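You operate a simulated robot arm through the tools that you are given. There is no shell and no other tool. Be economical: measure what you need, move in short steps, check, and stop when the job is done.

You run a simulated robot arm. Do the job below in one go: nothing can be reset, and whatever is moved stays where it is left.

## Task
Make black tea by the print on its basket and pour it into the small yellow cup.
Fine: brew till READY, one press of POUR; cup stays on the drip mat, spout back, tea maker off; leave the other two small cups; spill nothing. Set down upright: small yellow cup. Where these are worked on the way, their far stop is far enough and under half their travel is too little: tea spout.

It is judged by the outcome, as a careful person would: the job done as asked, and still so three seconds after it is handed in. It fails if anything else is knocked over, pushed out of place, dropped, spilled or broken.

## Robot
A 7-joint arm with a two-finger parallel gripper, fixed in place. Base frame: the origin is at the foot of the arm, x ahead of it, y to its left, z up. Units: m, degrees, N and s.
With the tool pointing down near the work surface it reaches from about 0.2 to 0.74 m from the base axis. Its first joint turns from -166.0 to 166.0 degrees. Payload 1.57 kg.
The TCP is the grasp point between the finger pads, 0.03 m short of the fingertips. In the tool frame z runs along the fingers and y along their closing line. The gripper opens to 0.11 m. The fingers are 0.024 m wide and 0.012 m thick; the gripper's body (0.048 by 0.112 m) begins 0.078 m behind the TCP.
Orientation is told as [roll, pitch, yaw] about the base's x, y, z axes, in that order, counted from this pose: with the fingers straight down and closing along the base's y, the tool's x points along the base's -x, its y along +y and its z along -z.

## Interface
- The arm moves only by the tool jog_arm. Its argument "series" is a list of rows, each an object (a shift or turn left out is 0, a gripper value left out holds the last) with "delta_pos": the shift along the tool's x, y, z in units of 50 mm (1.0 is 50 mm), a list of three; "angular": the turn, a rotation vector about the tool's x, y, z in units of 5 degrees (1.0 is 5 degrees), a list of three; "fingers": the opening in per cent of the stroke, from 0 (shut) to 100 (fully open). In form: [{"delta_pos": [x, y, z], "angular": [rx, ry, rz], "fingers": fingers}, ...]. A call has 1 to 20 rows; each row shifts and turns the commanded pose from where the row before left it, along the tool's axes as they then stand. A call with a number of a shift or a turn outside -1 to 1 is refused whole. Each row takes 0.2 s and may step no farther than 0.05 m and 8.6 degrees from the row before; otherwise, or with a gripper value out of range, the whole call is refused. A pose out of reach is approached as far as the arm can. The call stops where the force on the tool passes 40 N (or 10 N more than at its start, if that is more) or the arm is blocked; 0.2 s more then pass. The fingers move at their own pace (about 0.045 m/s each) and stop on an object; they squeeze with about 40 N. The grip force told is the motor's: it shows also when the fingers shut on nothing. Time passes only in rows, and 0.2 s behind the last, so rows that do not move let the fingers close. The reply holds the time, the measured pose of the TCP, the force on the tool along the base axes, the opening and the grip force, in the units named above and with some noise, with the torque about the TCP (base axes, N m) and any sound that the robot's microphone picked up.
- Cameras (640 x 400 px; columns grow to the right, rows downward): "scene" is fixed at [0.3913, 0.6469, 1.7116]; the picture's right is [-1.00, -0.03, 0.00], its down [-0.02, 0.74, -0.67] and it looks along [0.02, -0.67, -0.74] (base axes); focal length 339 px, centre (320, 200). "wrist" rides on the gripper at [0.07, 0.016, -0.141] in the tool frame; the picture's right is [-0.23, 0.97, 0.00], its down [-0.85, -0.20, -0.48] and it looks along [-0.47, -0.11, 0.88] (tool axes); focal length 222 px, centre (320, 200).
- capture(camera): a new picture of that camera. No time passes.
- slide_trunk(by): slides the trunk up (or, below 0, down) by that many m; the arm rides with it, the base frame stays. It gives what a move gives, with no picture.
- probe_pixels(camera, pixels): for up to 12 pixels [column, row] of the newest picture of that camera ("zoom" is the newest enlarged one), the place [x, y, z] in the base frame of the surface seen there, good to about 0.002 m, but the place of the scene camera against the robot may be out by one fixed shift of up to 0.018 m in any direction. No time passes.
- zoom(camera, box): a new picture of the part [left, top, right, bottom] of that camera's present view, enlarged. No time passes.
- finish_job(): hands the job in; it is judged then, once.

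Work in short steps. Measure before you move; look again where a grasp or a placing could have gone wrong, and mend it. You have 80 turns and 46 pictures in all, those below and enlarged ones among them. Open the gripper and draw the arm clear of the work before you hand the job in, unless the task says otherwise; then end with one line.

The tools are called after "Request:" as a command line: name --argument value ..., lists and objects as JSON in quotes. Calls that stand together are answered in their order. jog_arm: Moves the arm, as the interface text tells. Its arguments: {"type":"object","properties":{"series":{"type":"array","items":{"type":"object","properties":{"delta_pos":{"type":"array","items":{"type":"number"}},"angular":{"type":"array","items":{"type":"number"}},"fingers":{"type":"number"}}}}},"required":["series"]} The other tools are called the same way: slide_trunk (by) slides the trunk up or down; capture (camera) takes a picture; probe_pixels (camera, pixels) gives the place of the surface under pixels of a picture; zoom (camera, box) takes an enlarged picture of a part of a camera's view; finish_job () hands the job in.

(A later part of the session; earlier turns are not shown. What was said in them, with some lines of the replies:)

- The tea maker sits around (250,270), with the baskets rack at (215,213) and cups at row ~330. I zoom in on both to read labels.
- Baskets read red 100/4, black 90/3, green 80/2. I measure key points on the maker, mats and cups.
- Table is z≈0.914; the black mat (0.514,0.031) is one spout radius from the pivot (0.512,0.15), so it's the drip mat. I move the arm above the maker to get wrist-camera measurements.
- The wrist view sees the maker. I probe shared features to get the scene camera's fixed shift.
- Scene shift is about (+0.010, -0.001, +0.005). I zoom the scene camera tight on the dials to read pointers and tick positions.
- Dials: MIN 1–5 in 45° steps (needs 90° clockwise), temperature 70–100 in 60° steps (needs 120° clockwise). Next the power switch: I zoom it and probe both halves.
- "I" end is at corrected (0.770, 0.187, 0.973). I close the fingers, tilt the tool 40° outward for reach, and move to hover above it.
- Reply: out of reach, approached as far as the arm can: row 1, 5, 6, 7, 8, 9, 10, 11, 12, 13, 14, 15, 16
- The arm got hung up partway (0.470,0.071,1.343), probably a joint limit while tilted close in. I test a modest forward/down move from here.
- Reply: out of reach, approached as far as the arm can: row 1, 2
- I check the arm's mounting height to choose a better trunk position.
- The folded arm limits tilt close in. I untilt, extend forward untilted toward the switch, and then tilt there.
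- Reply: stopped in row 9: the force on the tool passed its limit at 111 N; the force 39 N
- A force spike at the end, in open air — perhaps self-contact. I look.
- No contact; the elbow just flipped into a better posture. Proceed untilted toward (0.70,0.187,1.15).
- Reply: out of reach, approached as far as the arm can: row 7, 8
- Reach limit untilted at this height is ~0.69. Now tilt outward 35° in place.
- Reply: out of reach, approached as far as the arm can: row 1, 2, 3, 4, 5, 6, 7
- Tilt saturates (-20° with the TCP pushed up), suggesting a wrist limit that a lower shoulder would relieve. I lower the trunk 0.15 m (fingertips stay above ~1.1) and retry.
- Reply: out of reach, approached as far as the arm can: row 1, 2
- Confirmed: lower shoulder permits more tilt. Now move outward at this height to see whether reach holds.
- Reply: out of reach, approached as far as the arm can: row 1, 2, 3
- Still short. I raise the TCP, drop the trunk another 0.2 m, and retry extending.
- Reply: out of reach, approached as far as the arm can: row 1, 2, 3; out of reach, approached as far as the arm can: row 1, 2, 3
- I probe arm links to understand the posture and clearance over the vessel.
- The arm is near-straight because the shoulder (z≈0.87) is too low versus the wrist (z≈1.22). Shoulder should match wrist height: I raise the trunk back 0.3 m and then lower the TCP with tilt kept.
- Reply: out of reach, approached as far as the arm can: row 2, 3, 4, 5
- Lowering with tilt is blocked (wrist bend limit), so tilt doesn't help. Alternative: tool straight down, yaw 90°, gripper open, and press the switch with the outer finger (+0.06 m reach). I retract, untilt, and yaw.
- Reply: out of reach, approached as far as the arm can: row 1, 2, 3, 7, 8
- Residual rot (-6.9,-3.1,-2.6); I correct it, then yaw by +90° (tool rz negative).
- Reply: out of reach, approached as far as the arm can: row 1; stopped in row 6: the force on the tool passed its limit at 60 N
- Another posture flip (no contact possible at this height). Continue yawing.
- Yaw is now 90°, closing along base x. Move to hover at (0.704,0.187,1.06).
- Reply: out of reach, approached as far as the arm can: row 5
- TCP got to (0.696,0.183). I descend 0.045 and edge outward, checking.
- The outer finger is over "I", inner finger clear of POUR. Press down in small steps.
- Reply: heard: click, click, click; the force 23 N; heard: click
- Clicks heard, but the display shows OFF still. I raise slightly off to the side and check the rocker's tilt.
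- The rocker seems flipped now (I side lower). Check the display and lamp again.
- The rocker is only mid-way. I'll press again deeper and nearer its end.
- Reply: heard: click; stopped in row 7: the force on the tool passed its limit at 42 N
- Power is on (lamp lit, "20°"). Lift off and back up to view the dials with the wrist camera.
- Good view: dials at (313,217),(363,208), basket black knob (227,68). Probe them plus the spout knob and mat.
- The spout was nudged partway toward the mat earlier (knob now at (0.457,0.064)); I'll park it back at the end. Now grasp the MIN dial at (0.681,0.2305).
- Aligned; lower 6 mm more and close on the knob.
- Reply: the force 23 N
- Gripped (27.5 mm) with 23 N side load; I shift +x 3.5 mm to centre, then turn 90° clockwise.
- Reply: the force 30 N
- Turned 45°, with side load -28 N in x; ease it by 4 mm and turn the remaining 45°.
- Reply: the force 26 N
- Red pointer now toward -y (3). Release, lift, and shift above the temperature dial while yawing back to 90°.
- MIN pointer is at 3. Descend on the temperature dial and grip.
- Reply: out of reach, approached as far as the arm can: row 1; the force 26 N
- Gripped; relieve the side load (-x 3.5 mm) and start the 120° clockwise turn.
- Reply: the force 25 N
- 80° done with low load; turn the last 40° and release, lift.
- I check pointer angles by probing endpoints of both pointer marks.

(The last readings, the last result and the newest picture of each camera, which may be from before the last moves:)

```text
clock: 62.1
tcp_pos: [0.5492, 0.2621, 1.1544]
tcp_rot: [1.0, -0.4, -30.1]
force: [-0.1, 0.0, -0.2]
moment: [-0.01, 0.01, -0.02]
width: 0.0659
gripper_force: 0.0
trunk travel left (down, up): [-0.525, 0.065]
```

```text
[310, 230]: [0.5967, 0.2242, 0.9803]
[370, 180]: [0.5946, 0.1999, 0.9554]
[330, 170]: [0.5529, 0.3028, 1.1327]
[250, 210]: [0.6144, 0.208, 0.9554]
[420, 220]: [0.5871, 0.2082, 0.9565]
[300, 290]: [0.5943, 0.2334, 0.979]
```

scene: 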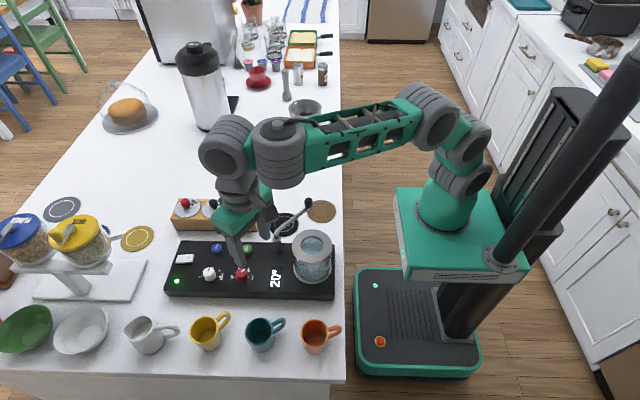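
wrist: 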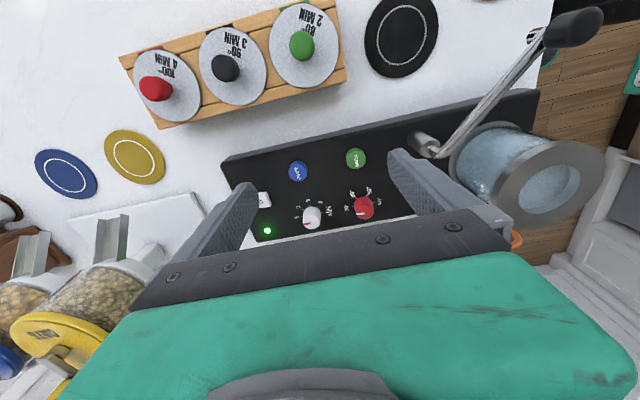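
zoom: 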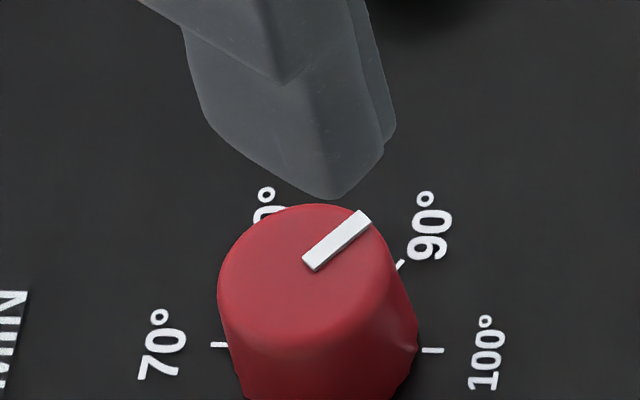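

Dials: MIN vector straight to -y (3), temperature within ~6° of 90. Now measure the black basket and the vessel ring in the scene picture.

Request:
probe_pixels --camera "scene" --pixels '[[295, 243], [329, 245], [312, 231], [312, 260], [300, 235], [324, 257], [311, 240], [308, 203], [303, 212]]'

Request:
jog_arm --series '[{"delta_pos": [0.8, 0, -0.4], "angular": [0, 0, -1], "fingers": 50}, {"delta_pos": [0.5, -0.8, 0], "angular": [0, 0, -1]}, {"delta_pos": [0.0, -0.95, 0], "angular": [0, 0, -1]}, {"delta_pos": [0, -0.95, 0], "angular": [0, 0, -1]}, {"delta_pos": [0, -0.95, 0], "angular": [0, 0, -1]}, {"delta_pos": [0, -0.5, 0], "angular": [0, 0, -1]}, {}]'

Request:
capture --camera "wrist"

```text
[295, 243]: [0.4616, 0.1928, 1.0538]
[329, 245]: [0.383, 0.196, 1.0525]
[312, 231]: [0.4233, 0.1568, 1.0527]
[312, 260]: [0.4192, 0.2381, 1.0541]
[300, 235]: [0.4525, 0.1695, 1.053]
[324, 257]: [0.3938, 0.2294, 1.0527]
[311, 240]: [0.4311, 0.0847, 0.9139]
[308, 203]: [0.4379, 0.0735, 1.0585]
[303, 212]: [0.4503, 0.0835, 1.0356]
```

```text
clock: 63.7
tcp_pos: [0.4343, 0.0927, 1.17]
tcp_rot: [0.7, -0.8, 0.0]
force: [0.6, -0.7, 0.4]
moment: [-0.01, 0.0, 0.03]
width: 0.055
gripper_force: 0.1
trunk travel left (down, up): [-0.525, 0.065]
```

```text
16 pictures are left
```

wrist: 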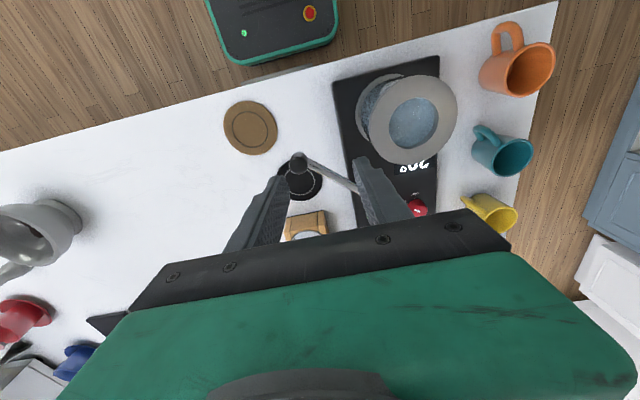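

Probe the ring from this wrist view to confirm its centre.

Request:
probe_pixels --camera "wrist" --pixels '[[373, 128], [452, 108], [408, 80], [412, 160], [380, 95], [445, 145], [388, 120], [437, 118], [411, 100], [412, 146], [298, 165], [345, 190]]'

Request:
probe_pixels --camera "scene" --pixels '[[215, 213], [222, 210], [205, 212], [214, 217], [192, 213], [186, 212], [213, 208]]'

```text
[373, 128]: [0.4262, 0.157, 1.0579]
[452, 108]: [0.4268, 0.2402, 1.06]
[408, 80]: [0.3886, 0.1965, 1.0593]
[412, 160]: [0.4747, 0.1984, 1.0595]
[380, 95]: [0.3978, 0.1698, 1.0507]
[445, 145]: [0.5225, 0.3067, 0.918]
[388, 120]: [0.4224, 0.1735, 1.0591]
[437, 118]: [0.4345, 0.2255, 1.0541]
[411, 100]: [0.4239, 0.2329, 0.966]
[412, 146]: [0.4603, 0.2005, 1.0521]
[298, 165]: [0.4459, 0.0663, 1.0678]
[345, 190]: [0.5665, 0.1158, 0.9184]
```

```text
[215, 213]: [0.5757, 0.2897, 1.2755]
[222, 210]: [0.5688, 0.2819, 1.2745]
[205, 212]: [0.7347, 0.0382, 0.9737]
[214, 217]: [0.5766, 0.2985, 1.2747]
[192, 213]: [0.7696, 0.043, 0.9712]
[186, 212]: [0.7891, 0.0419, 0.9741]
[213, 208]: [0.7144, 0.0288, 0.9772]
```

Ring centre (0.432,0.198), top 1.059; lid ~0.978, black knob top 1.007 at (0.716,0.029). Move above the black basket.

Request:
jog_arm --series '[{"delta_pos": [-0.95, -0.2, 0]}, {"delta_pos": [-0.95, -0.2, 0]}, {"delta_pos": [-0.95, -0.2, 0.1]}, {"delta_pos": [-0.9, -0.2, 0.35]}, {"delta_pos": [-0.9, -0.2, 0.4]}, {"delta_pos": [-0.7, -0.2, 0.6]}, {"delta_pos": [-0.29, -0.074, 0.65]}, {}]'

Request:
zoom --camera "scene" --box '[160, 160, 288, 240]'

```text
refused: row 5 steps farther than a row can; nothing moved
```

```text
5.00 times, centred on (224, 200) of scene
```

zoom: 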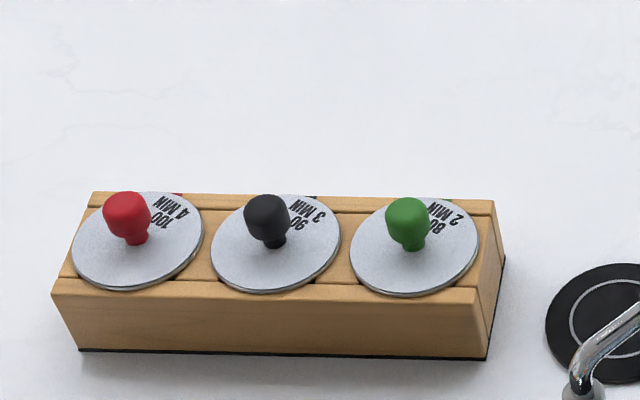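

A clear view of the baskets. Probe knob points, and retry the move with a legal step.

Request:
probe_pixels --camera "zoom" --pixels '[[266, 205], [256, 213], [278, 213], [266, 220], [276, 268], [225, 250], [330, 240]]'

Request:
jog_arm --series '[{"delta_pos": [-0.95, -0.2, 0]}, {"delta_pos": [-0.95, -0.2, 0]}, {"delta_pos": [-0.95, -0.2, 0.1]}, {"delta_pos": [-0.9, -0.2, 0.35]}, {"delta_pos": [-0.85, -0.2, 0.4]}, {"delta_pos": [-0.7, -0.2, 0.6]}, {"delta_pos": [-0.34, -0.074, 0.65]}, {}]'

```text
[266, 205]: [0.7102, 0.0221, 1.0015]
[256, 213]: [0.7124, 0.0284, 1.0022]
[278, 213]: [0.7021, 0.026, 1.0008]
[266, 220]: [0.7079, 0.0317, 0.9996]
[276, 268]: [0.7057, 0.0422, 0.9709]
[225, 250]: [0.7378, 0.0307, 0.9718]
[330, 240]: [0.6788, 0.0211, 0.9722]
```

```text
clock: 65.5
tcp_pos: [0.7163, 0.0291, 1.0682]
tcp_rot: [0.6, -0.8, -0.2]
force: [-0.3, -0.5, 0.0]
moment: [0.02, 0.01, 0.01]
width: 0.055
gripper_force: 0.0
trunk travel left (down, up): [-0.525, 0.065]
```

TCP is right over the knob (0.7165,0.029). Descend to 1.012 and close.

Request:
jog_arm --series '[{"delta_pos": [0, -0.04, 0.5]}, {"delta_pos": [0, 0, 0.4]}, {"delta_pos": [0, 0, 0.22]}, {}, {"fingers": 0}, {}, {}, {}]'

```text
clock: 67.3
tcp_pos: [0.7195, 0.0283, 1.0121]
tcp_rot: [0.7, -0.9, -0.3]
force: [-0.8, -3.6, -0.1]
moment: [-0.27, 0.03, 0.05]
width: 0.022
gripper_force: 32.5
trunk travel left (down, up): [-0.525, 0.065]
```

Gripped the knob (22 mm). Lift vertically using the trunk (+0.06), which doesn't cost reach.

Request:
slide_trunk --by 0.06

Request:
jog_arm --series '[{"delta_pos": [0.1, 0, -0.5]}, {"delta_pos": [0.1, 0, -0.5]}, {"delta_pos": [0.3, 0, -0.5]}, {}]'

Request:
zoom --camera "scene" --box '[130, 110, 354, 250]'

```text
clock: 68.3
tcp_pos: [0.7202, 0.0293, 1.0718]
tcp_rot: [0.5, -0.8, -0.1]
force: [0.4, 0.0, -0.6]
moment: [0.02, 0.01, -0.01]
width: 0.0219
gripper_force: 35.1
trunk travel left (down, up): [-0.585, 0.005]
```

```text
clock: 69.3
tcp_pos: [0.6929, 0.0295, 1.1483]
tcp_rot: [0.6, -0.8, -0.1]
force: [-0.1, -0.6, -1.4]
moment: [0.01, 0.0, 0.01]
width: 0.0219
gripper_force: 35.2
trunk travel left (down, up): [-0.585, 0.005]
```

```text
2.86 times, centred on (242, 180) of scene
```

zoom: 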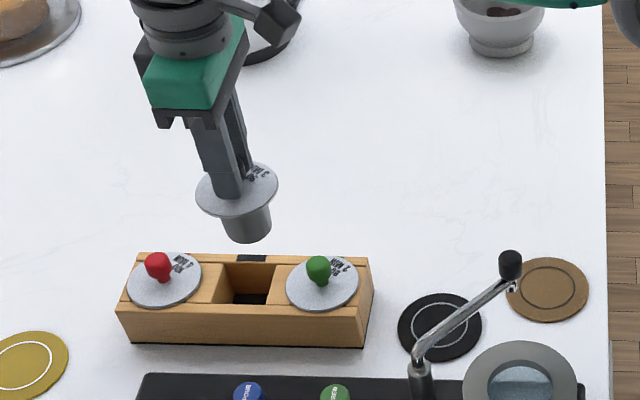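

Basket out cleanly. Carry it over the ring centre at TCP z≈1.19.

Request:
jog_arm --series '[{"delta_pos": [0.6, 0.38, -0.4]}, {"delta_pos": [0.6, 0.38, -0.4]}, {"delta_pos": [0.67, 0.435, 0]}, {"delta_pos": [0.67, 0.435, 0]}, {"delta_pos": [0.67, 0.435, 0]}, {"delta_pos": [0.67, 0.435, 0]}, {"delta_pos": [0.67, 0.435, 0]}, {"delta_pos": [0.67, 0.435, 0]}, {}, {}]'

Request:
zoom --camera "scene" --box '[240, 180, 368, 260]'

```text
clock: 71.5
tcp_pos: [0.4294, 0.1949, 1.1854]
tcp_rot: [0.6, -0.9, -0.1]
force: [-0.1, -0.8, -0.3]
moment: [-0.01, 0.05, 0.0]
width: 0.0218
gripper_force: 34.9
trunk travel left (down, up): [-0.585, 0.005]
```

```text
5.00 times, centred on (304, 220) of scene
```

zoom: 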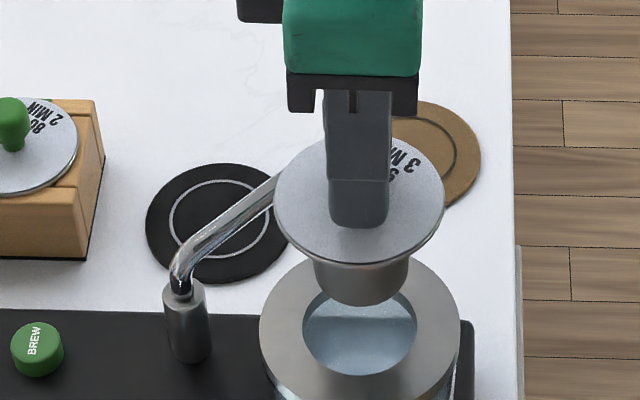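

Measure the held lid's centre vs the ring in the same camera (ring centre scene-frame (0.4223,0.1975)).

Request:
probe_pixels --camera "zoom" --pixels '[[279, 205], [439, 205], [300, 160], [362, 255], [425, 240], [300, 245], [362, 303], [267, 330], [453, 330], [360, 262]]'

```text
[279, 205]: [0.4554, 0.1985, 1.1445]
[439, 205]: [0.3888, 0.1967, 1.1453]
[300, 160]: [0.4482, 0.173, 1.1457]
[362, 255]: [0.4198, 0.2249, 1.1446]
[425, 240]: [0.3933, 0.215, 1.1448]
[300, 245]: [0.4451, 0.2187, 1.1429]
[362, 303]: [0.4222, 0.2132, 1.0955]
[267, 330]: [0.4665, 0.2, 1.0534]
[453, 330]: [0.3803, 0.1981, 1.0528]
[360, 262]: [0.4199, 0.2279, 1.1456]
```

Lid centre is off by (+0.0014,+0.003); correct and lower into the ring.

Request:
jog_arm --series '[{"delta_pos": [-0.03, 0.06, 0]}, {"delta_pos": [0, 0, 0.5]}, {"delta_pos": [0, 0, 0.5]}, {"delta_pos": [0, 0, 0.5]}, {"delta_pos": [0, 0, 0.2]}, {}]'

```text
clock: 72.7
tcp_pos: [0.4375, 0.2044, 1.12]
tcp_rot: [0.9, -0.9, -0.3]
force: [-24.4, -13.0, 20.6]
moment: [-0.63, 1.13, -0.03]
width: 0.0223
gripper_force: 35.1
out of reach, approached as far as the arm can: row 4, 5
trunk travel left (down, up): [-0.585, 0.005]
stopped in row 5: the force on the tool passed its limit at 43 N (the readings are from after the stop); the commanded pose is now the measured one
```

The arm drifted to (0.4375,0.204) near a joint limit. Relieve: raise slightly, recentre to (0.431,0.198), then descend with the trunk.

Request:
jog_arm --series '[{"delta_pos": [0.05, -0.05, -0.2]}, {"delta_pos": [0.08, -0.08, 0]}, {}]'

```text
clock: 73.5
tcp_pos: [0.435, 0.2003, 1.1269]
tcp_rot: [0.7, -0.8, -0.1]
force: [-0.4, -1.1, -0.6]
moment: [-0.01, 0.0, 0.01]
width: 0.0217
gripper_force: 34.9
trunk travel left (down, up): [-0.585, 0.005]
```

Request:
jog_arm --series '[{"delta_pos": [0.08, -0.05, 0]}, {}]'

Request:
slide_trunk --by -0.015

```text
clock: 74.1
tcp_pos: [0.4309, 0.1984, 1.1273]
tcp_rot: [0.6, -0.7, -0.2]
force: [-0.4, -0.1, 0.5]
moment: [0.0, -0.01, 0.03]
width: 0.0221
gripper_force: 35.1
trunk travel left (down, up): [-0.585, 0.005]
```

```text
clock: 74.7
tcp_pos: [0.4312, 0.1968, 1.1122]
tcp_rot: [0.6, -0.7, -0.1]
force: [0.3, 1.0, 0.3]
moment: [0.0, -0.02, 0.04]
width: 0.0219
gripper_force: 34.8
trunk travel left (down, up): [-0.57, 0.02]
```

No contact forces. Lower another 14 mm.

Request:
slide_trunk --by -0.013

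Request:
zoom --camera "scene" --box '[264, 195, 360, 255]'

```text
clock: 75.3
tcp_pos: [0.4317, 0.1966, 1.0993]
tcp_rot: [0.6, -0.6, -0.2]
force: [-0.2, 0.2, -1.2]
moment: [0.0, -0.02, 0.02]
width: 0.0216
gripper_force: 34.8
trunk travel left (down, up): [-0.557, 0.033]
```

```text
6.67 times, centred on (312, 225) of scene
```

zoom: 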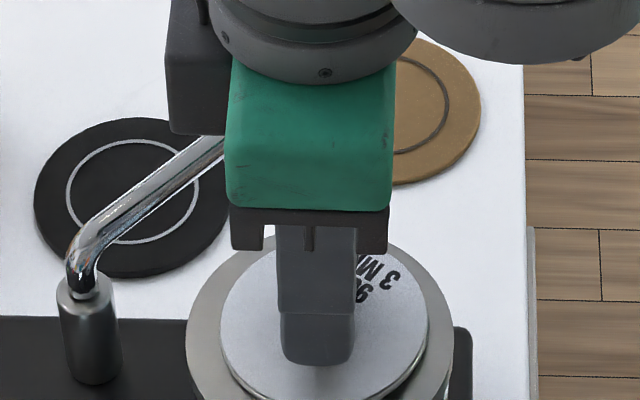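

Lid is centred and nearly seated. Lower a few more mm, then release gently.

Request:
slide_trunk --by -0.003

Request:
slide_trunk --by -0.003

```text
clock: 75.8
tcp_pos: [0.4307, 0.1988, 1.0976]
tcp_rot: [0.9, -0.9, -0.2]
force: [0.9, 1.0, 17.1]
moment: [-0.06, -0.59, -0.04]
width: 0.0218
gripper_force: 34.7
trunk travel left (down, up): [-0.554, 0.036]
```

```text
clock: 76.3
tcp_pos: [0.4306, 0.1977, 1.0959]
tcp_rot: [0.8, -0.9, -0.2]
force: [-1.5, 2.1, 32.3]
moment: [-0.22, -0.91, 0.1]
width: 0.0222
gripper_force: 35.0
trunk travel left (down, up): [-0.551, 0.039]
```

Seated (32 N up). Ease up, open, and raise by trunk then arm.

Request:
slide_trunk --by 0.005

Request:
jog_arm --series '[{"fingers": 45}, {}, {}, {"delta_pos": [0, 0, -0.6]}, {"delta_pos": [0, 0, -0.6]}, {"delta_pos": [0, 0, -0.6]}, {}]'

Request:
zoom --camera "scene" --box '[224, 190, 368, 280]'

```text
clock: 76.9
tcp_pos: [0.4303, 0.1976, 1.0978]
tcp_rot: [0.4, -0.4, -0.2]
force: [0.6, 4.5, 7.5]
moment: [0.13, -0.29, 0.19]
width: 0.022
gripper_force: 34.0
trunk travel left (down, up): [-0.556, 0.034]
```

```text
clock: 78.5
tcp_pos: [0.4299, 0.1962, 1.1881]
tcp_rot: [0.7, -0.6, -0.2]
force: [0.3, -0.4, 0.2]
moment: [0.01, -0.01, 0.0]
width: 0.0497
gripper_force: 0.0
trunk travel left (down, up): [-0.556, 0.034]
```

```text
4.44 times, centred on (296, 235) of scene
```

zoom: 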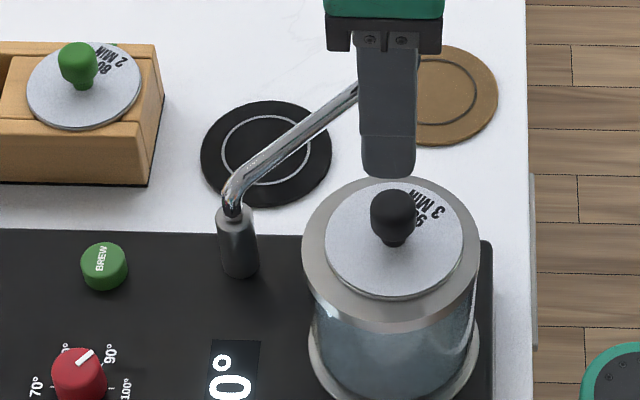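

Basket seated and free. Close fingers, move above BREW (0.603,0.1565) and press.

Request:
jog_arm --series '[{"delta_pos": [-0.87, -0.2, 0], "fingers": 0}, {"delta_pos": [-0.87, -0.2, 0]}, {"delta_pos": [-0.87, -0.2, 0]}, {"delta_pos": [-0.86, -0.2, 0]}, {"delta_pos": [0, 0, 0.85]}, {"delta_pos": [0, 0, 0.85]}, {"delta_pos": [0, 0, 0.85]}, {"delta_pos": [0, 0, 0.75]}, {}]'

```text
clock: 80.5
tcp_pos: [0.6122, 0.1602, 1.0289]
tcp_rot: [0.4, -0.3, -0.3]
force: [-0.4, 0.2, -0.7]
moment: [-0.05, 0.02, -0.03]
width: 0.0
gripper_force: 21.4
out of reach, approached as far as the arm can: row 8
trunk travel left (down, up): [-0.556, 0.034]
```

Recentre by (-8,-4) mm and use the trunk to get down to 1.01, then press.

Request:
jog_arm --series '[{"delta_pos": [0.16, -0.07, 0]}, {}]'

Request:
slide_trunk --by -0.02

Request:
jog_arm --series '[{"delta_pos": [0, 0, 0.1]}, {"delta_pos": [0, 0, 0.08]}, {"delta_pos": [0, 0, 0.06]}, {}]'

```text
clock: 81.1
tcp_pos: [0.6062, 0.157, 1.0344]
tcp_rot: [0.4, -0.3, -0.2]
force: [-0.1, -0.5, 0.6]
moment: [-0.04, 0.04, 0.01]
width: 0.0001
gripper_force: 21.4
out of reach, approached as far as the arm can: row 1
trunk travel left (down, up): [-0.556, 0.034]
```

```text
clock: 81.8
tcp_pos: [0.6058, 0.157, 1.0139]
tcp_rot: [0.4, -0.3, -0.3]
force: [0.5, -0.4, 0.7]
moment: [-0.05, 0.03, 0.03]
width: 0.0
gripper_force: 21.6
trunk travel left (down, up): [-0.536, 0.054]
```

```text
clock: 82.8
tcp_pos: [0.6109, 0.158, 1.0064]
tcp_rot: [0.3, -0.1, -0.2]
force: [0.0, -0.3, -0.9]
moment: [-0.03, 0.04, -0.03]
width: 0.0
gripper_force: 21.8
out of reach, approached as far as the arm can: row 2
trunk travel left (down, up): [-0.536, 0.054]
```

The arm resists lower at this posture; press with the trunk instead.

Request:
slide_trunk --by -0.005

Request:
slide_trunk --by -0.004

```text
clock: 83.3
tcp_pos: [0.6111, 0.158, 1.0015]
tcp_rot: [0.3, 0.0, -0.2]
force: [0.7, 0.8, 1.4]
moment: [-0.02, 0.01, -0.02]
width: 0.0002
gripper_force: 21.0
trunk travel left (down, up): [-0.531, 0.059]
```

```text
clock: 83.8
tcp_pos: [0.6106, 0.1576, 0.9971]
tcp_rot: [0.4, 0.0, -0.1]
force: [0.8, -0.3, 2.0]
moment: [0.01, -0.02, 0.01]
width: 0.0002
gripper_force: 21.3
trunk travel left (down, up): [-0.527, 0.063]
heard: click
```

Click heard. Lift off and look at the display.

Request:
slide_trunk --by 0.03

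Request:
jog_arm --series '[{"delta_pos": [0, 0, -0.8], "fingers": 100}, {"delta_pos": [0, 0, -0.8]}, {"delta_pos": [0, 0, -0.8]}, {}, {}, {}]'

Request:
capture --camera "scene"

```text
clock: 84.6
tcp_pos: [0.6109, 0.1577, 1.0265]
tcp_rot: [0.3, 0.0, -0.2]
force: [-0.2, -0.6, -0.1]
moment: [0.0, -0.03, 0.01]
width: 0.0
gripper_force: 21.6
trunk travel left (down, up): [-0.557, 0.033]
```

```text
clock: 86.0
tcp_pos: [0.6118, 0.1566, 1.1456]
tcp_rot: [0.3, 0.1, -0.2]
force: [-0.9, 0.4, -1.3]
moment: [-0.01, 0.02, -0.03]
width: 0.1103
gripper_force: 0.1
trunk travel left (down, up): [-0.557, 0.033]
```

```text
10 pictures are left
```

scene: 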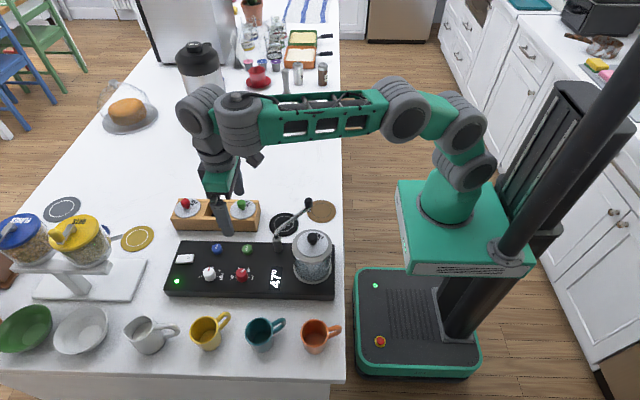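

Heating ("47°"). Meanwhile I probe the yellow cup's rim and handle.

Request:
probe_pixels --camera "scene" --pixels '[[190, 331], [218, 329], [204, 317], [204, 344], [192, 325], [194, 338], [216, 320], [227, 314], [229, 317], [225, 315], [222, 324], [208, 350]]'

Request:
zoom --camera "scene" --box '[176, 305, 240, 355]'

Request:
probe_pixels --camera "zoom" --pixels '[[150, 235], [265, 90], [385, 215], [275, 362], [190, 150], [190, 320], [470, 95], [500, 70], [520, 95], [460, 170], [425, 140], [330, 380]]'

```text
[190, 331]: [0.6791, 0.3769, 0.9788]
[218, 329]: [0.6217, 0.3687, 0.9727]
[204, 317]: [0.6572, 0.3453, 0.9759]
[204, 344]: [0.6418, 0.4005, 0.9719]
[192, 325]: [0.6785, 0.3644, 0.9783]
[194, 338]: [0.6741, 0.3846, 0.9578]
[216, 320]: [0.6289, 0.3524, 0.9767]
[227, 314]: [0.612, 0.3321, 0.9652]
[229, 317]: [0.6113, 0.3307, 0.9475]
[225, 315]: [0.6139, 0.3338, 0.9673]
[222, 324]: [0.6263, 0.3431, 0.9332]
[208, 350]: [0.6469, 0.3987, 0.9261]
```

```text
8.00 times, centred on (208, 330) of scene
```

zoom: 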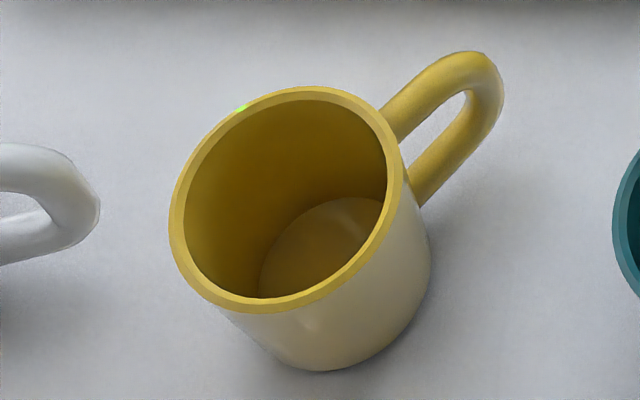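

```text
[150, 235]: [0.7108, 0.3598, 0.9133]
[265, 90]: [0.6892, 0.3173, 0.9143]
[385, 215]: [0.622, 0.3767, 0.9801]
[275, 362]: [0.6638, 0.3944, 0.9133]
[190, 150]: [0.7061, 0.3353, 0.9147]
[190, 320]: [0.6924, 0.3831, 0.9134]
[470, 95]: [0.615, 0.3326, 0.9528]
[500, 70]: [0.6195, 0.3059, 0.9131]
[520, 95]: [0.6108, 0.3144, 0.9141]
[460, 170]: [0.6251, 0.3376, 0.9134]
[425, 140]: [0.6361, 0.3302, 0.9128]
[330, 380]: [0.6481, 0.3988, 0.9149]
```

Cup centre ≈(0.660,0.372), rim z 0.982, handle pointing toward (-0.68,-0.73), outer end ≈(0.622,0.331). I'll grip the handle: lower trunk to default, yaw 47°, hover at (0.627,0.337).

Request:
slide_trunk --by -0.03

Request:
jog_arm --series '[{"angular": [0, 0, -0.94], "fingers": 45}, {"angular": [0, 0, -0.94]}, {"angular": [0, 0, -0.94]}, {"angular": [0, 0, -0.94]}, {"angular": [0, 0, -0.94]}, {"angular": [0, 0, -0.94]}, {"angular": [0, 0, -0.94]}, {"angular": [0, 0, -0.94]}, {"angular": [0, 0, -0.94]}, {"angular": [0, 0, -0.94]}, {"delta_pos": [-0.568, 0.447, 0.336]}, {"delta_pos": [-0.568, 0.447, 0.336]}, {"delta_pos": [-0.568, 0.447, 0.336]}, {"delta_pos": [-0.568, 0.447, 0.336]}, {"delta_pos": [-0.568, 0.447, 0.336]}, {}]'

Request:
zoom --camera "scene" --box '[160, 260, 304, 350]'

```text
clock: 86.7
tcp_pos: [0.6107, 0.1566, 1.1172]
tcp_rot: [0.3, 0.1, -0.3]
force: [0.5, 0.1, -0.9]
moment: [0.04, 0.02, -0.02]
width: 0.11
gripper_force: 0.1
trunk travel left (down, up): [-0.527, 0.063]
```

```text
clock: 90.1
tcp_pos: [0.6253, 0.3385, 1.0329]
tcp_rot: [0.3, -0.3, 46.9]
force: [-0.6, -0.1, -0.1]
moment: [-0.02, -0.04, -0.01]
width: 0.0496
gripper_force: 0.0
trunk travel left (down, up): [-0.527, 0.063]
```

```text
4.44 times, centred on (232, 305) of scene
```

zoom: 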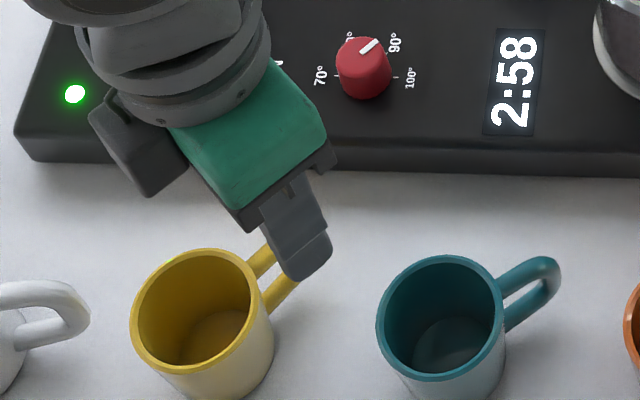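

Timer shows 2:58 counting. The fingers straddle the handle; descend to z≈0.958 and close.

Request:
jog_arm --series '[{"delta_pos": [-0.02, 0.02, 0.5]}, {"delta_pos": [0, 0, 0.5]}, {"delta_pos": [0, 0, 0.5]}, {}, {"fingers": 0}, {}, {}, {}, {}]'

Request:
slide_trunk --by 0.03

Request:
zoom --camera "scene" --box '[160, 260, 304, 350]'

```text
clock: 92.1
tcp_pos: [0.6255, 0.338, 0.9601]
tcp_rot: [0.2, -0.2, 46.8]
force: [0.3, 0.2, 1.5]
moment: [0.0, -0.04, -0.02]
width: 0.0106
gripper_force: 28.5
trunk travel left (down, up): [-0.527, 0.063]
```

```text
clock: 92.9
tcp_pos: [0.6251, 0.3387, 0.9901]
tcp_rot: [0.1, -0.1, 46.7]
force: [0.6, 0.9, -1.3]
moment: [-0.05, 0.03, 0.01]
width: 0.0104
gripper_force: 28.3
trunk travel left (down, up): [-0.557, 0.033]
```

```text
4.44 times, centred on (232, 305) of scene
```

zoom: 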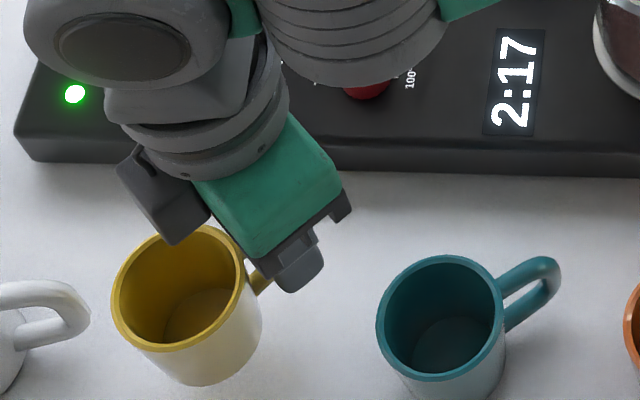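

Countdown runs fast (2:17) and the cup is held upright. Raise further, rotate so the handle points -y, and carry toward the mat.

Request:
slide_trunk --by 0.03

Request:
jog_arm --series '[{"delta_pos": [0.25, 0.09, -0.7]}, {"delta_pos": [0.25, 0.09, -0.7]}, {"delta_pos": [0.25, 0.09, -0.7]}, {}, {"angular": [0, 0, -0.96]}, {"angular": [0, 0, -0.96]}, {"angular": [0, 0, -0.96]}, {"angular": [0, 0, -0.96]}, {"angular": [0, 0, -0.96]}, {"angular": [0, 0, -0.96]}, {"angular": [0, 0, -0.96]}, {"angular": [0, 0, -0.96]}, {"angular": [0, 0, -0.96]}, {}]'

```text
clock: 93.6
tcp_pos: [0.6256, 0.3411, 1.0186]
tcp_rot: [0.2, -0.1, 46.8]
force: [0.0, -0.4, -2.1]
moment: [-0.07, 0.04, -0.02]
width: 0.0108
gripper_force: 28.5
trunk travel left (down, up): [-0.587, 0.003]
```

```text
clock: 96.6
tcp_pos: [0.5906, 0.3214, 1.124]
tcp_rot: [0.0, -0.4, 90.1]
force: [0.0, -0.1, -2.1]
moment: [-0.04, 0.02, -0.04]
width: 0.0109
gripper_force: 28.4
trunk travel left (down, up): [-0.587, 0.003]
```

Request:
jog_arm --series '[{"delta_pos": [0.88, 0.056, 0]}, {"delta_pos": [0.88, 0.056, 0]}, {"delta_pos": [0.88, 0.056, 0]}, {"delta_pos": [0.88, 0.056, 0]}, {"delta_pos": [0.88, 0.056, 0]}, {"delta_pos": [0.763, 0.345, 0]}, {"delta_pos": [0.763, 0.345, 0]}, {"delta_pos": [0.763, 0.345, 0]}, {}]'

Request:
capture --camera "scene"

```text
clock: 98.6
tcp_pos: [0.5223, -0.0128, 1.1235]
tcp_rot: [-0.1, -0.3, 90.0]
force: [0.4, 0.5, -1.9]
moment: [-0.05, 0.01, -0.02]
width: 0.0103
gripper_force: 28.4
trunk travel left (down, up): [-0.587, 0.003]
```

```text
6 pictures are left
```

scene: 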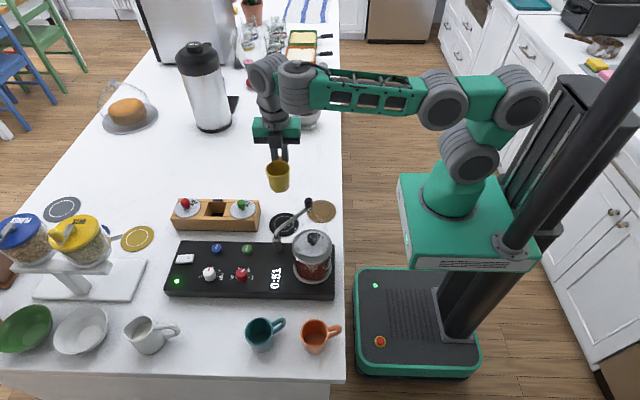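

Cup held over the mat, timer 0:51. Probe cup rim against the mat in this picture.

Request:
probe_pixels --camera "scene" --pixels '[[267, 168], [289, 167], [278, 175], [278, 162], [271, 173], [286, 173], [278, 188], [271, 222], [297, 224], [283, 214], [276, 180]]'

```text
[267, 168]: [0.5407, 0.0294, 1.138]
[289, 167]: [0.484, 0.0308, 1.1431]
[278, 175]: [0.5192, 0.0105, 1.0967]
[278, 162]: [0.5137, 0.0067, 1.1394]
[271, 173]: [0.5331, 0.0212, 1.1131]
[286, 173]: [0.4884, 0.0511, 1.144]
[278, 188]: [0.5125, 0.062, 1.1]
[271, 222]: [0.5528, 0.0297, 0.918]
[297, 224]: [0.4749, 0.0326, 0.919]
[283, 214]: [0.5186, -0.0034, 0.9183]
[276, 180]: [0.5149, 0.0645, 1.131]
```

Cup centre matches the mat within 3 mm. Lower purely by trunk: 0.145, then fine.

Request:
slide_trunk --by -0.145

Request:
slide_trunk --by -0.009

Request:
slide_trunk --by -0.003

```text
clock: 100.3
tcp_pos: [0.5216, -0.0125, 0.9801]
tcp_rot: [0.0, -0.3, 89.9]
force: [-0.3, -0.4, -1.8]
moment: [-0.09, -0.01, 0.0]
width: 0.0105
gripper_force: 28.4
trunk travel left (down, up): [-0.442, 0.148]
```

```text
clock: 100.9
tcp_pos: [0.5228, -0.0124, 0.9703]
tcp_rot: [0.0, -0.3, 90.0]
force: [-0.5, -0.1, -2.0]
moment: [-0.08, 0.0, 0.03]
width: 0.0106
gripper_force: 28.3
trunk travel left (down, up): [-0.433, 0.157]
```

```text
clock: 101.4
tcp_pos: [0.5228, -0.0132, 0.966]
tcp_rot: [0.0, -0.3, 90.0]
force: [0.7, 0.1, -1.2]
moment: [-0.05, -0.02, 0.03]
width: 0.0104
gripper_force: 28.9
trunk travel left (down, up): [-0.43, 0.16]
```

Nearly touching (z 0.966). Two mm more, then see contact.

Request:
slide_trunk --by -0.002

Request:
slide_trunk --by -0.0015

```text
clock: 102.0
tcp_pos: [0.5227, -0.0135, 0.9636]
tcp_rot: [-0.1, -0.3, 90.0]
force: [-0.4, -0.1, -1.9]
moment: [-0.08, -0.01, 0.0]
width: 0.0104
gripper_force: 28.0
trunk travel left (down, up): [-0.428, 0.162]
```

```text
clock: 102.5
tcp_pos: [0.5221, -0.0125, 0.964]
tcp_rot: [0.0, -0.3, 89.9]
force: [0.9, 0.7, 4.1]
moment: [0.12, 0.04, -0.03]
width: 0.0104
gripper_force: 28.3
trunk travel left (down, up): [-0.427, 0.163]
```

Contact made. Release the handle, raise by trunk, and move above the spout knob (~(0.449,0.068)) with fingers straddling it in x.

Request:
jog_arm --series '[{"fingers": 40}, {}, {}, {}]'

Request:
slide_trunk --by 0.157

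Request:
jog_arm --series '[{"delta_pos": [-0.537, 0.487, 0]}, {"delta_pos": [-0.537, 0.487, 0]}, {"delta_pos": [-0.537, 0.487, 0]}, {}]'

Request:
zoom --camera "scene" --box '[232, 170, 360, 290]'

Request:
probe_pixels --camera "scene" --pixels '[[308, 200], [308, 203], [306, 204], [311, 202], [278, 235], [281, 228]]'

```text
clock: 103.5
tcp_pos: [0.5229, -0.0127, 0.963]
tcp_rot: [0.0, -0.4, 90.1]
force: [0.2, 0.1, 0.3]
moment: [0.03, 0.03, 0.01]
width: 0.0442
gripper_force: 0.2
trunk travel left (down, up): [-0.427, 0.163]
```

```text
clock: 105.3
tcp_pos: [0.5214, -0.0117, 1.1199]
tcp_rot: [-0.1, -0.3, 90.1]
force: [0.3, -0.4, 0.0]
moment: [-0.01, -0.01, -0.01]
width: 0.0444
gripper_force: 0.0
trunk travel left (down, up): [-0.584, 0.006]
```

```text
clock: 106.3
tcp_pos: [0.4514, 0.0706, 1.1319]
tcp_rot: [0.3, -0.2, 90.0]
force: [0.1, -0.4, 0.5]
moment: [0.02, -0.03, 0.0]
width: 0.044
gripper_force: 0.1
out of reach, approached as far as the arm can: row 3
trunk travel left (down, up): [-0.584, 0.006]
```

```text
3.33 times, centred on (296, 230) of scene
```

zoom: 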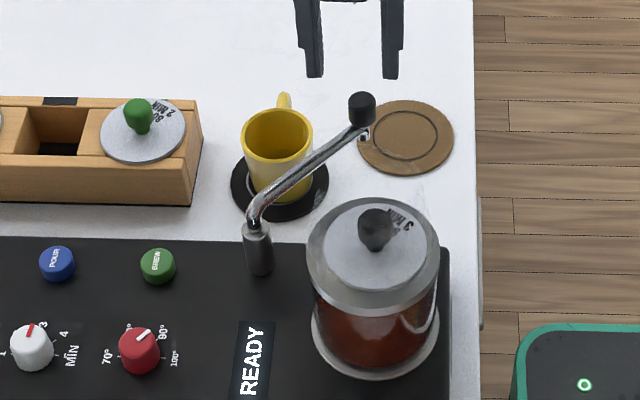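

```text
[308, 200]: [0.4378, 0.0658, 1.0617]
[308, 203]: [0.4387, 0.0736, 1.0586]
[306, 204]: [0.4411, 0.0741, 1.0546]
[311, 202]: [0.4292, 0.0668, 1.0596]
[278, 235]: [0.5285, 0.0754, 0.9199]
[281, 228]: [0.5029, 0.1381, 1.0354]
```

READY. Knob at ≈(0.446,0.069). Turn yaw to 48° so the fingers flank the spout tangentially, narrow to 35 mm, and lower around the knob.

Request:
jog_arm --series '[{"delta_pos": [0.03, 0.1, 0], "fingers": 34}, {"angular": [0, 0, 0.933]}, {"angular": [0, 0, 0.933]}, {"angular": [0, 0, 0.933]}, {"angular": [0, 0, 0.933]}, {"angular": [0, 0, 0.933]}, {"angular": [0, 0, 0.933]}, {"angular": [0, 0, 0.933]}, {"angular": [0, 0, 0.933]}, {"angular": [0, 0, 0.933]}, {}]'

```text
clock: 108.7
tcp_pos: [0.4511, 0.0676, 1.1336]
tcp_rot: [0.2, -0.1, 47.8]
force: [0.0, -0.9, 0.7]
moment: [0.0, 0.0, 0.01]
width: 0.0376
gripper_force: 0.1
trunk travel left (down, up): [-0.584, 0.006]
```

Request:
jog_arm --series '[{"delta_pos": [0, 0.09, 0]}, {}]'

Request:
slide_trunk --by -0.056

```text
clock: 109.3
tcp_pos: [0.4475, 0.0712, 1.1329]
tcp_rot: [0.3, 0.0, 48.0]
force: [-1.1, 0.2, -1.5]
moment: [0.0, 0.0, -0.03]
width: 0.0374
gripper_force: 0.1
out of reach, approached as far as the arm can: row 1
trunk travel left (down, up): [-0.584, 0.006]
```

```text
clock: 110.2
tcp_pos: [0.4484, 0.0716, 1.0778]
tcp_rot: [0.3, 0.1, 48.0]
force: [0.2, -0.1, -0.1]
moment: [0.0, 0.0, -0.02]
width: 0.0374
gripper_force: 0.1
trunk travel left (down, up): [-0.528, 0.062]
```

The fingers straddle the knob with no contact. Swing it along the arc toward the mat's far stop.

Request:
jog_arm --series '[{"delta_pos": [-0.008, -0.185, 0], "angular": [0, 0, -1]}, {"delta_pos": [-0.008, -0.185, 0], "angular": [0, 0, -1]}, {"delta_pos": [-0.008, -0.185, 0], "angular": [0, 0, -1]}, {"delta_pos": [-0.008, -0.185, 0], "angular": [0, 0, -1]}, {"delta_pos": [-0.008, -0.185, 0], "angular": [0, 0, -1]}, {"delta_pos": [-0.008, -0.185, 0], "angular": [0, 0, -1]}, {"delta_pos": [-0.008, -0.185, 0], "angular": [0, 0, -1]}, {"delta_pos": [-0.008, -0.185, 0], "angular": [0, 0, -1]}, {"delta_pos": [-0.008, -0.185, 0], "angular": [0, 0, -1]}, {"delta_pos": [-0.008, -0.185, 0], "angular": [0, 0, -1]}, {}]'

Request:
zoom --camera "scene" --box '[232, 170, 360, 290]'

```text
clock: 112.7
tcp_pos: [0.533, 0.0449, 1.077]
tcp_rot: [0.4, -0.2, 98.1]
force: [-2.6, -0.1, -1.0]
moment: [0.01, 0.01, -0.01]
width: 0.0393
gripper_force: 1.2
trunk travel left (down, up): [-0.528, 0.062]
```

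```text
3.33 times, centred on (296, 230) of scene
```

zoom: 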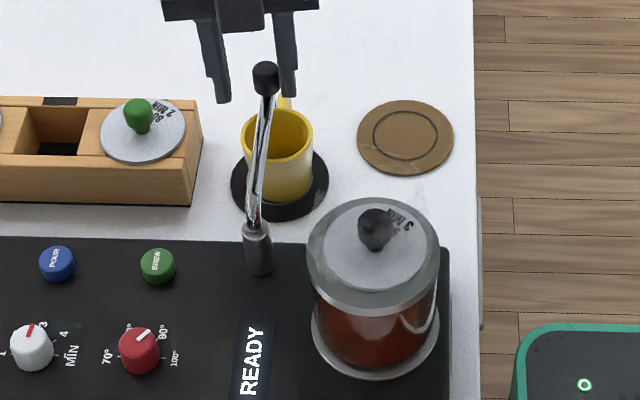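

The spout now points over the cup. Probe the knob and nozzle position to verify it is above the cup.

Request:
probe_pixels --camera "zoom" --pixels '[[264, 68], [265, 80], [266, 95], [256, 195], [244, 135], [312, 135], [275, 158], [255, 230]]'

Request:
jog_arm --series '[{"delta_pos": [0, -0.1, 0], "angular": [0, 0, -0.5]}, {"delta_pos": [0, -0.1, 0], "angular": [0, 0, -0.5]}, {}]'

```text
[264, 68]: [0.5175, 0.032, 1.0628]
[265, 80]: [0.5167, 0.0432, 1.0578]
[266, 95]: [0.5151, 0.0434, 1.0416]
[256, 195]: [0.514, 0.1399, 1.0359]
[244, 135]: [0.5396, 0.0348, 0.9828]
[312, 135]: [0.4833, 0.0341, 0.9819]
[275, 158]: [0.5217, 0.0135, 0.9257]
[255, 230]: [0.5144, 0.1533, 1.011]
```

```text
clock: 113.5
tcp_pos: [0.5409, 0.0478, 1.0775]
tcp_rot: [0.3, -0.1, 103.1]
force: [-19.9, 3.0, -0.2]
moment: [0.05, 0.33, -0.31]
width: 0.0538
gripper_force: 9.8
trunk travel left (down, up): [-0.528, 0.062]
```

The spout hit its far stop (-20 N), nozzle right over the cup centre. Back off, raise, and move above POUR with closed fingers.

Request:
jog_arm --series '[{"delta_pos": [0, 0.15, 0]}, {"delta_pos": [0, 0.05, 0]}, {}]'

Request:
slide_trunk --by 0.058

Request:
jog_arm --series '[{"delta_pos": [-0.36, -0.87, 0], "fingers": 0}, {"delta_pos": [-0.36, -0.87, 0]}, {"delta_pos": [-0.36, -0.87, 0]}, {"delta_pos": [-0.36, -0.87, 0]}, {}]'

```text
clock: 114.2
tcp_pos: [0.5327, 0.0445, 1.0783]
tcp_rot: [0.3, -0.1, 102.9]
force: [-3.0, -1.3, 1.4]
moment: [-0.01, 0.08, -0.02]
width: 0.04
gripper_force: 1.4
trunk travel left (down, up): [-0.528, 0.062]
```

```text
clock: 115.2
tcp_pos: [0.5334, 0.0441, 1.1347]
tcp_rot: [0.3, -0.2, 102.9]
force: [0.1, -0.3, 0.6]
moment: [-0.02, 0.01, -0.01]
width: 0.0373
gripper_force: 0.0
trunk travel left (down, up): [-0.586, 0.004]
```

```text
clock: 116.4
tcp_pos: [0.686, 0.151, 1.1364]
tcp_rot: [0.0, -0.2, 103.0]
force: [0.0, 0.7, 0.0]
moment: [-0.04, -0.01, 0.0]
width: 0.0
gripper_force: 21.7
trunk travel left (down, up): [-0.586, 0.004]
```

Above POUR. Descend by trunk to press once.

Request:
jog_arm --series '[{"delta_pos": [-0.08, 0, 0]}, {}]'

Request:
slide_trunk --by -0.121

Request:
slide_trunk --by -0.018

```text
clock: 117.0
tcp_pos: [0.6865, 0.1564, 1.1358]
tcp_rot: [0.3, -0.1, 103.0]
force: [-0.8, 0.1, -0.1]
moment: [-0.01, 0.0, -0.02]
width: 0.0
gripper_force: 21.4
trunk travel left (down, up): [-0.586, 0.004]
```

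```text
clock: 118.5
tcp_pos: [0.6857, 0.1565, 1.0146]
tcp_rot: [0.3, -0.2, 103.1]
force: [1.0, 0.3, -0.5]
moment: [-0.01, -0.02, 0.02]
width: 0.0
gripper_force: 21.1
trunk travel left (down, up): [-0.464, 0.125]
```

```text
clock: 119.2
tcp_pos: [0.6861, 0.1571, 0.9974]
tcp_rot: [0.2, -0.2, 103.0]
force: [-0.9, -0.6, 1.5]
moment: [0.01, 0.03, -0.02]
width: 0.0
gripper_force: 21.3
trunk travel left (down, up): [-0.446, 0.143]
heard: click
```

One click. Raise and wait for the pour, then look.

Request:
slide_trunk --by 0.139

Request:
jog_arm --series '[{}, {}, {}, {}, {}, {}, {}, {}, {}, {}, {}, {}, {}, {}, {}, {}, {}, {}, {}, {}]'

Request:
jog_arm --series '[{}, {}, {}, {}, {}, {}, {}, {}, {}, {}, {}, {}, {}, {}, {}, {}, {}, {}, {}, {}]'

Request:
zoom --camera "scene" --box '[232, 170, 360, 290]'

```text
clock: 120.8
tcp_pos: [0.6858, 0.1551, 1.1355]
tcp_rot: [0.3, -0.2, 103.0]
force: [-1.1, 0.8, 0.2]
moment: [0.01, -0.02, -0.03]
width: 0.0
gripper_force: 21.0
trunk travel left (down, up): [-0.586, 0.004]
```

```text
clock: 125.0
tcp_pos: [0.6854, 0.1558, 1.1351]
tcp_rot: [0.3, -0.1, 103.0]
force: [0.9, -0.2, 0.0]
moment: [-0.02, 0.03, 0.0]
width: 0.0001
gripper_force: 21.4
trunk travel left (down, up): [-0.586, 0.004]
```

```text
clock: 129.2
tcp_pos: [0.6855, 0.156, 1.1354]
tcp_rot: [0.3, -0.2, 103.0]
force: [-0.9, 0.7, -0.2]
moment: [-0.01, 0.04, -0.04]
width: 0.0
gripper_force: 21.4
trunk travel left (down, up): [-0.586, 0.004]
```

```text
3.33 times, centred on (296, 230) of scene
```

zoom: 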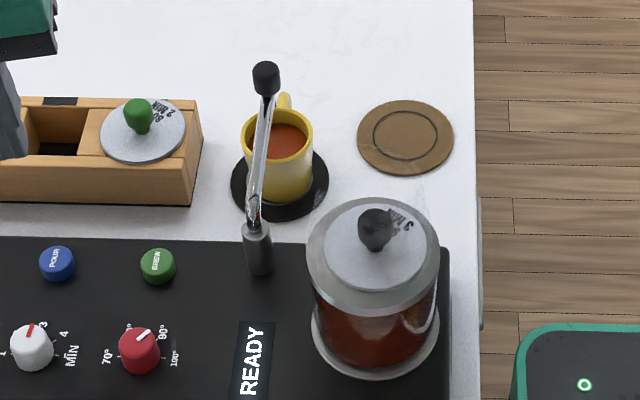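

Tea is poured into the cup with no spill. Now push the spout back with closed fingers from its far side, along the arc to its parked angle.

Request:
jog_arm --series '[{"delta_pos": [0.373, 0.74, 0]}, {"delta_pos": [0.373, 0.74, 0]}, {"delta_pos": [0.373, 0.74, 0]}, {"delta_pos": [0.373, 0.74, 0]}, {"angular": [0, 0, -0.8]}, {"angular": [0, 0, -0.8]}, {}]'

Request:
slide_trunk --by -0.063

```text
clock: 130.8
tcp_pos: [0.5591, 0.0504, 1.1365]
tcp_rot: [0.1, -0.2, 110.8]
force: [-0.4, -1.0, -0.8]
moment: [0.0, -0.02, -0.02]
width: 0.0
gripper_force: 21.0
trunk travel left (down, up): [-0.586, 0.004]
```

```text
clock: 131.9
tcp_pos: [0.5604, 0.0514, 1.0727]
tcp_rot: [0.2, -0.2, 111.0]
force: [0.0, 0.2, 0.5]
moment: [-0.01, -0.04, 0.01]
width: 0.0002
gripper_force: 21.8
trunk travel left (down, up): [-0.523, 0.067]
```

Request:
jog_arm --series '[{"delta_pos": [-0.008, 0.185, 0], "angular": [0, 0, 1]}, {"delta_pos": [-0.008, 0.185, 0], "angular": [0, 0, 1]}, {"delta_pos": [-0.008, 0.185, 0], "angular": [0, 0, 1]}, {"delta_pos": [-0.008, 0.185, 0], "angular": [0, 0, 1]}, {"delta_pos": [-0.008, 0.185, 0], "angular": [0, 0, 1]}, {"delta_pos": [-0.008, 0.185, 0], "angular": [0, 0, 1]}, {"delta_pos": [-0.008, 0.185, 0], "angular": [0, 0, 1]}, {"delta_pos": [-0.008, 0.185, 0], "angular": [0, 0, 1]}, {"delta_pos": [-0.008, 0.185, 0], "angular": [0, 0, 1]}, {"delta_pos": [-0.008, 0.185, 0], "angular": [0, 0, 1]}, {"delta_pos": [-0.008, 0.185, 0], "angular": [0, 0, 1]}, {"delta_pos": [-0.008, 0.185, 0], "angular": [0, 0, 1]}, {"delta_pos": [-0.008, 0.185, 0], "angular": [0, 0, 1]}, {"delta_pos": [-0.008, 0.185, 0], "angular": [0, 0, 1]}, {"delta_pos": [-0.008, 0.185, 0], "angular": [0, 0, 1]}, {"delta_pos": [0, 0.17, 0], "angular": [0, 0, 0.9]}, {}]'

Request:
slide_trunk --by 0.065

Request:
capture --camera "scene"

Request:
probe_pixels --camera "scene" --pixels '[[320, 214], [321, 217], [318, 217], [322, 212]]'

```text
clock: 135.5
tcp_pos: [0.4323, 0.095, 1.0757]
tcp_rot: [0.3, 0.4, 31.4]
force: [0.0, 0.6, -0.4]
moment: [0.03, 0.02, -0.02]
width: 0.0001
gripper_force: 21.1
trunk travel left (down, up): [-0.523, 0.067]
```

```text
clock: 136.5
tcp_pos: [0.4315, 0.0941, 1.1398]
tcp_rot: [0.3, 0.5, 31.5]
force: [-0.2, -0.7, -0.2]
moment: [0.01, 0.01, 0.02]
width: 0.0
gripper_force: 21.8
trunk travel left (down, up): [-0.588, 0.002]
```

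```text
2 pictures are left
```

scene: 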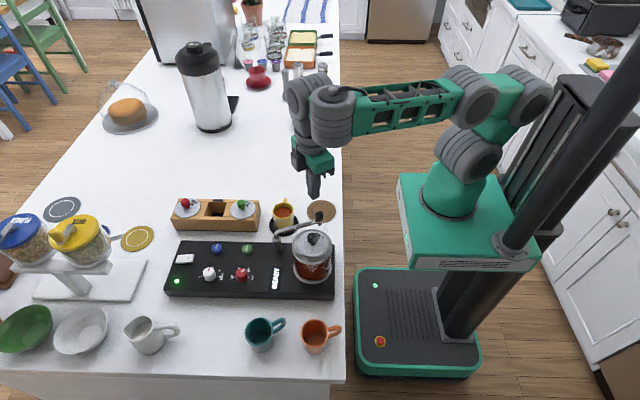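

```text
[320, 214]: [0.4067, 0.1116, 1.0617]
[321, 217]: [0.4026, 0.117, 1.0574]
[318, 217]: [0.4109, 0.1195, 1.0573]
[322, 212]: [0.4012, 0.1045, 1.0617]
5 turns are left
```

Spout is back at its original spot (knob probes match the start). Now go to the switch's O end (x≈0.741): yaw 90°, open, TCP (0.680,0.188).

Request:
jog_arm --series '[{"angular": [0, 0, -0.975], "fingers": 100}, {"angular": [0, 0, -0.975]}, {"angular": [0, 0, -0.975]}, {"angular": [0, 0, -0.975]}, {"angular": [0, 0, -0.975]}, {"angular": [0, 0, -0.975]}, {"angular": [0, 0, -0.975]}, {"angular": [0, 0, -0.975]}, {"angular": [0, 0, -0.975]}, {"angular": [0, 0, -0.975]}, {"angular": [0, 0, -0.975]}, {"angular": [0, 0, -0.975]}, {"delta_pos": [-0.315, -0.828, 0]}, {"delta_pos": [-0.315, -0.828, 0]}, {"delta_pos": [-0.315, -0.828, 0]}, {"delta_pos": [-0.315, -0.828, 0]}, {"delta_pos": [-0.315, -0.828, 0]}, {"delta_pos": [-0.315, -0.828, 0]}, {}]'

Request:
slide_trunk --by -0.115

```text
clock: 140.5
tcp_pos: [0.6804, 0.1867, 1.1381]
tcp_rot: [0.5, 0.0, 89.9]
force: [-0.8, 0.1, 1.2]
moment: [0.01, -0.04, 0.01]
width: 0.11
gripper_force: 0.0
trunk travel left (down, up): [-0.588, 0.002]
```

```text
clock: 142.0
tcp_pos: [0.6816, 0.1881, 1.0221]
tcp_rot: [0.4, 0.0, 90.0]
force: [0.7, -0.7, -0.6]
moment: [-0.04, 0.03, 0.03]
width: 0.1104
gripper_force: 0.1
trunk travel left (down, up): [-0.473, 0.117]
4 turns are left
```

Press the O end down in steps, then lift and check the display.

Request:
slide_trunk --by -0.019

Request:
slide_trunk --by -0.005

Request:
slide_trunk --by -0.004

Request:
slide_trunk --by 0.12

Request:
zoom --camera "scene" --box '[150, 190, 342, 310]'

```text
clock: 142.6
tcp_pos: [0.681, 0.1877, 1.0043]
tcp_rot: [0.6, 0.1, 90.1]
force: [0.6, -0.5, 1.2]
moment: [0.03, -0.02, 0.0]
width: 0.11
gripper_force: 0.2
trunk travel left (down, up): [-0.454, 0.136]
heard: click
```

```text
clock: 143.2
tcp_pos: [0.6814, 0.1878, 1.0001]
tcp_rot: [0.2, -0.1, 90.0]
force: [-1.9, 0.0, 8.1]
moment: [0.0, -0.52, -0.04]
width: 0.1084
gripper_force: 0.0
trunk travel left (down, up): [-0.448, 0.141]
```

```text
clock: 143.7
tcp_pos: [0.6807, 0.1882, 1.0003]
tcp_rot: [0.1, -0.2, 90.0]
force: [-0.7, 0.2, 25.9]
moment: [-0.02, -1.68, -0.01]
width: 0.1094
gripper_force: 0.1
trunk travel left (down, up): [-0.444, 0.145]
```

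```text
clock: 145.2
tcp_pos: [0.6809, 0.1886, 1.1137]
tcp_rot: [0.6, -0.1, 90.0]
force: [0.3, 0.8, 0.2]
moment: [0.01, -0.03, 0.0]
width: 0.11
gripper_force: 0.1
trunk travel left (down, up): [-0.564, 0.025]
```

```text
3.33 times, centred on (246, 250) of scene
3 turns are left
```

zoom: 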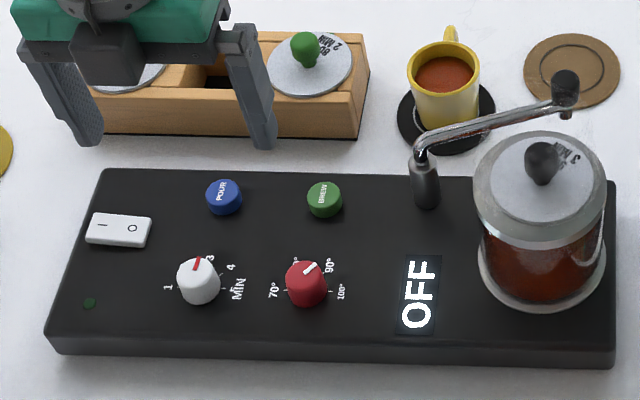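

Display reads OFF, lamp dark, spout parked, tea in the cup on the drip mat. Raise the arm clear.

Request:
jog_arm --series '[{"delta_pos": [0, 0.3, -0.7]}, {"delta_pos": [0, 0.3, -0.7]}, {"delta_pos": [0, 0.3, -0.7]}, {"delta_pos": [0, 0.3, -0.7]}, {}]'

```text
clock: 146.4
tcp_pos: [0.6211, 0.1877, 1.2544]
tcp_rot: [0.6, 0.1, 90.0]
force: [0.2, 0.1, -0.4]
moment: [-0.04, -0.03, -0.02]
width: 0.1098
gripper_force: 0.1
trunk travel left (down, up): [-0.564, 0.025]
2 turns are left
```

The arm is clear at z≈1.25 with the gripper open, so I hand the job in.

Request:
finish_job

```text
The job is handed in.
```

The black tea was brewed at 90° for 3 min until READY and poured with one press into the small yellow cup, which stands upright on the drip mat. The spout is back where it started, the tea maker is off, and I saw no spill. The arm nudged the spout by accident early on, before brewing.
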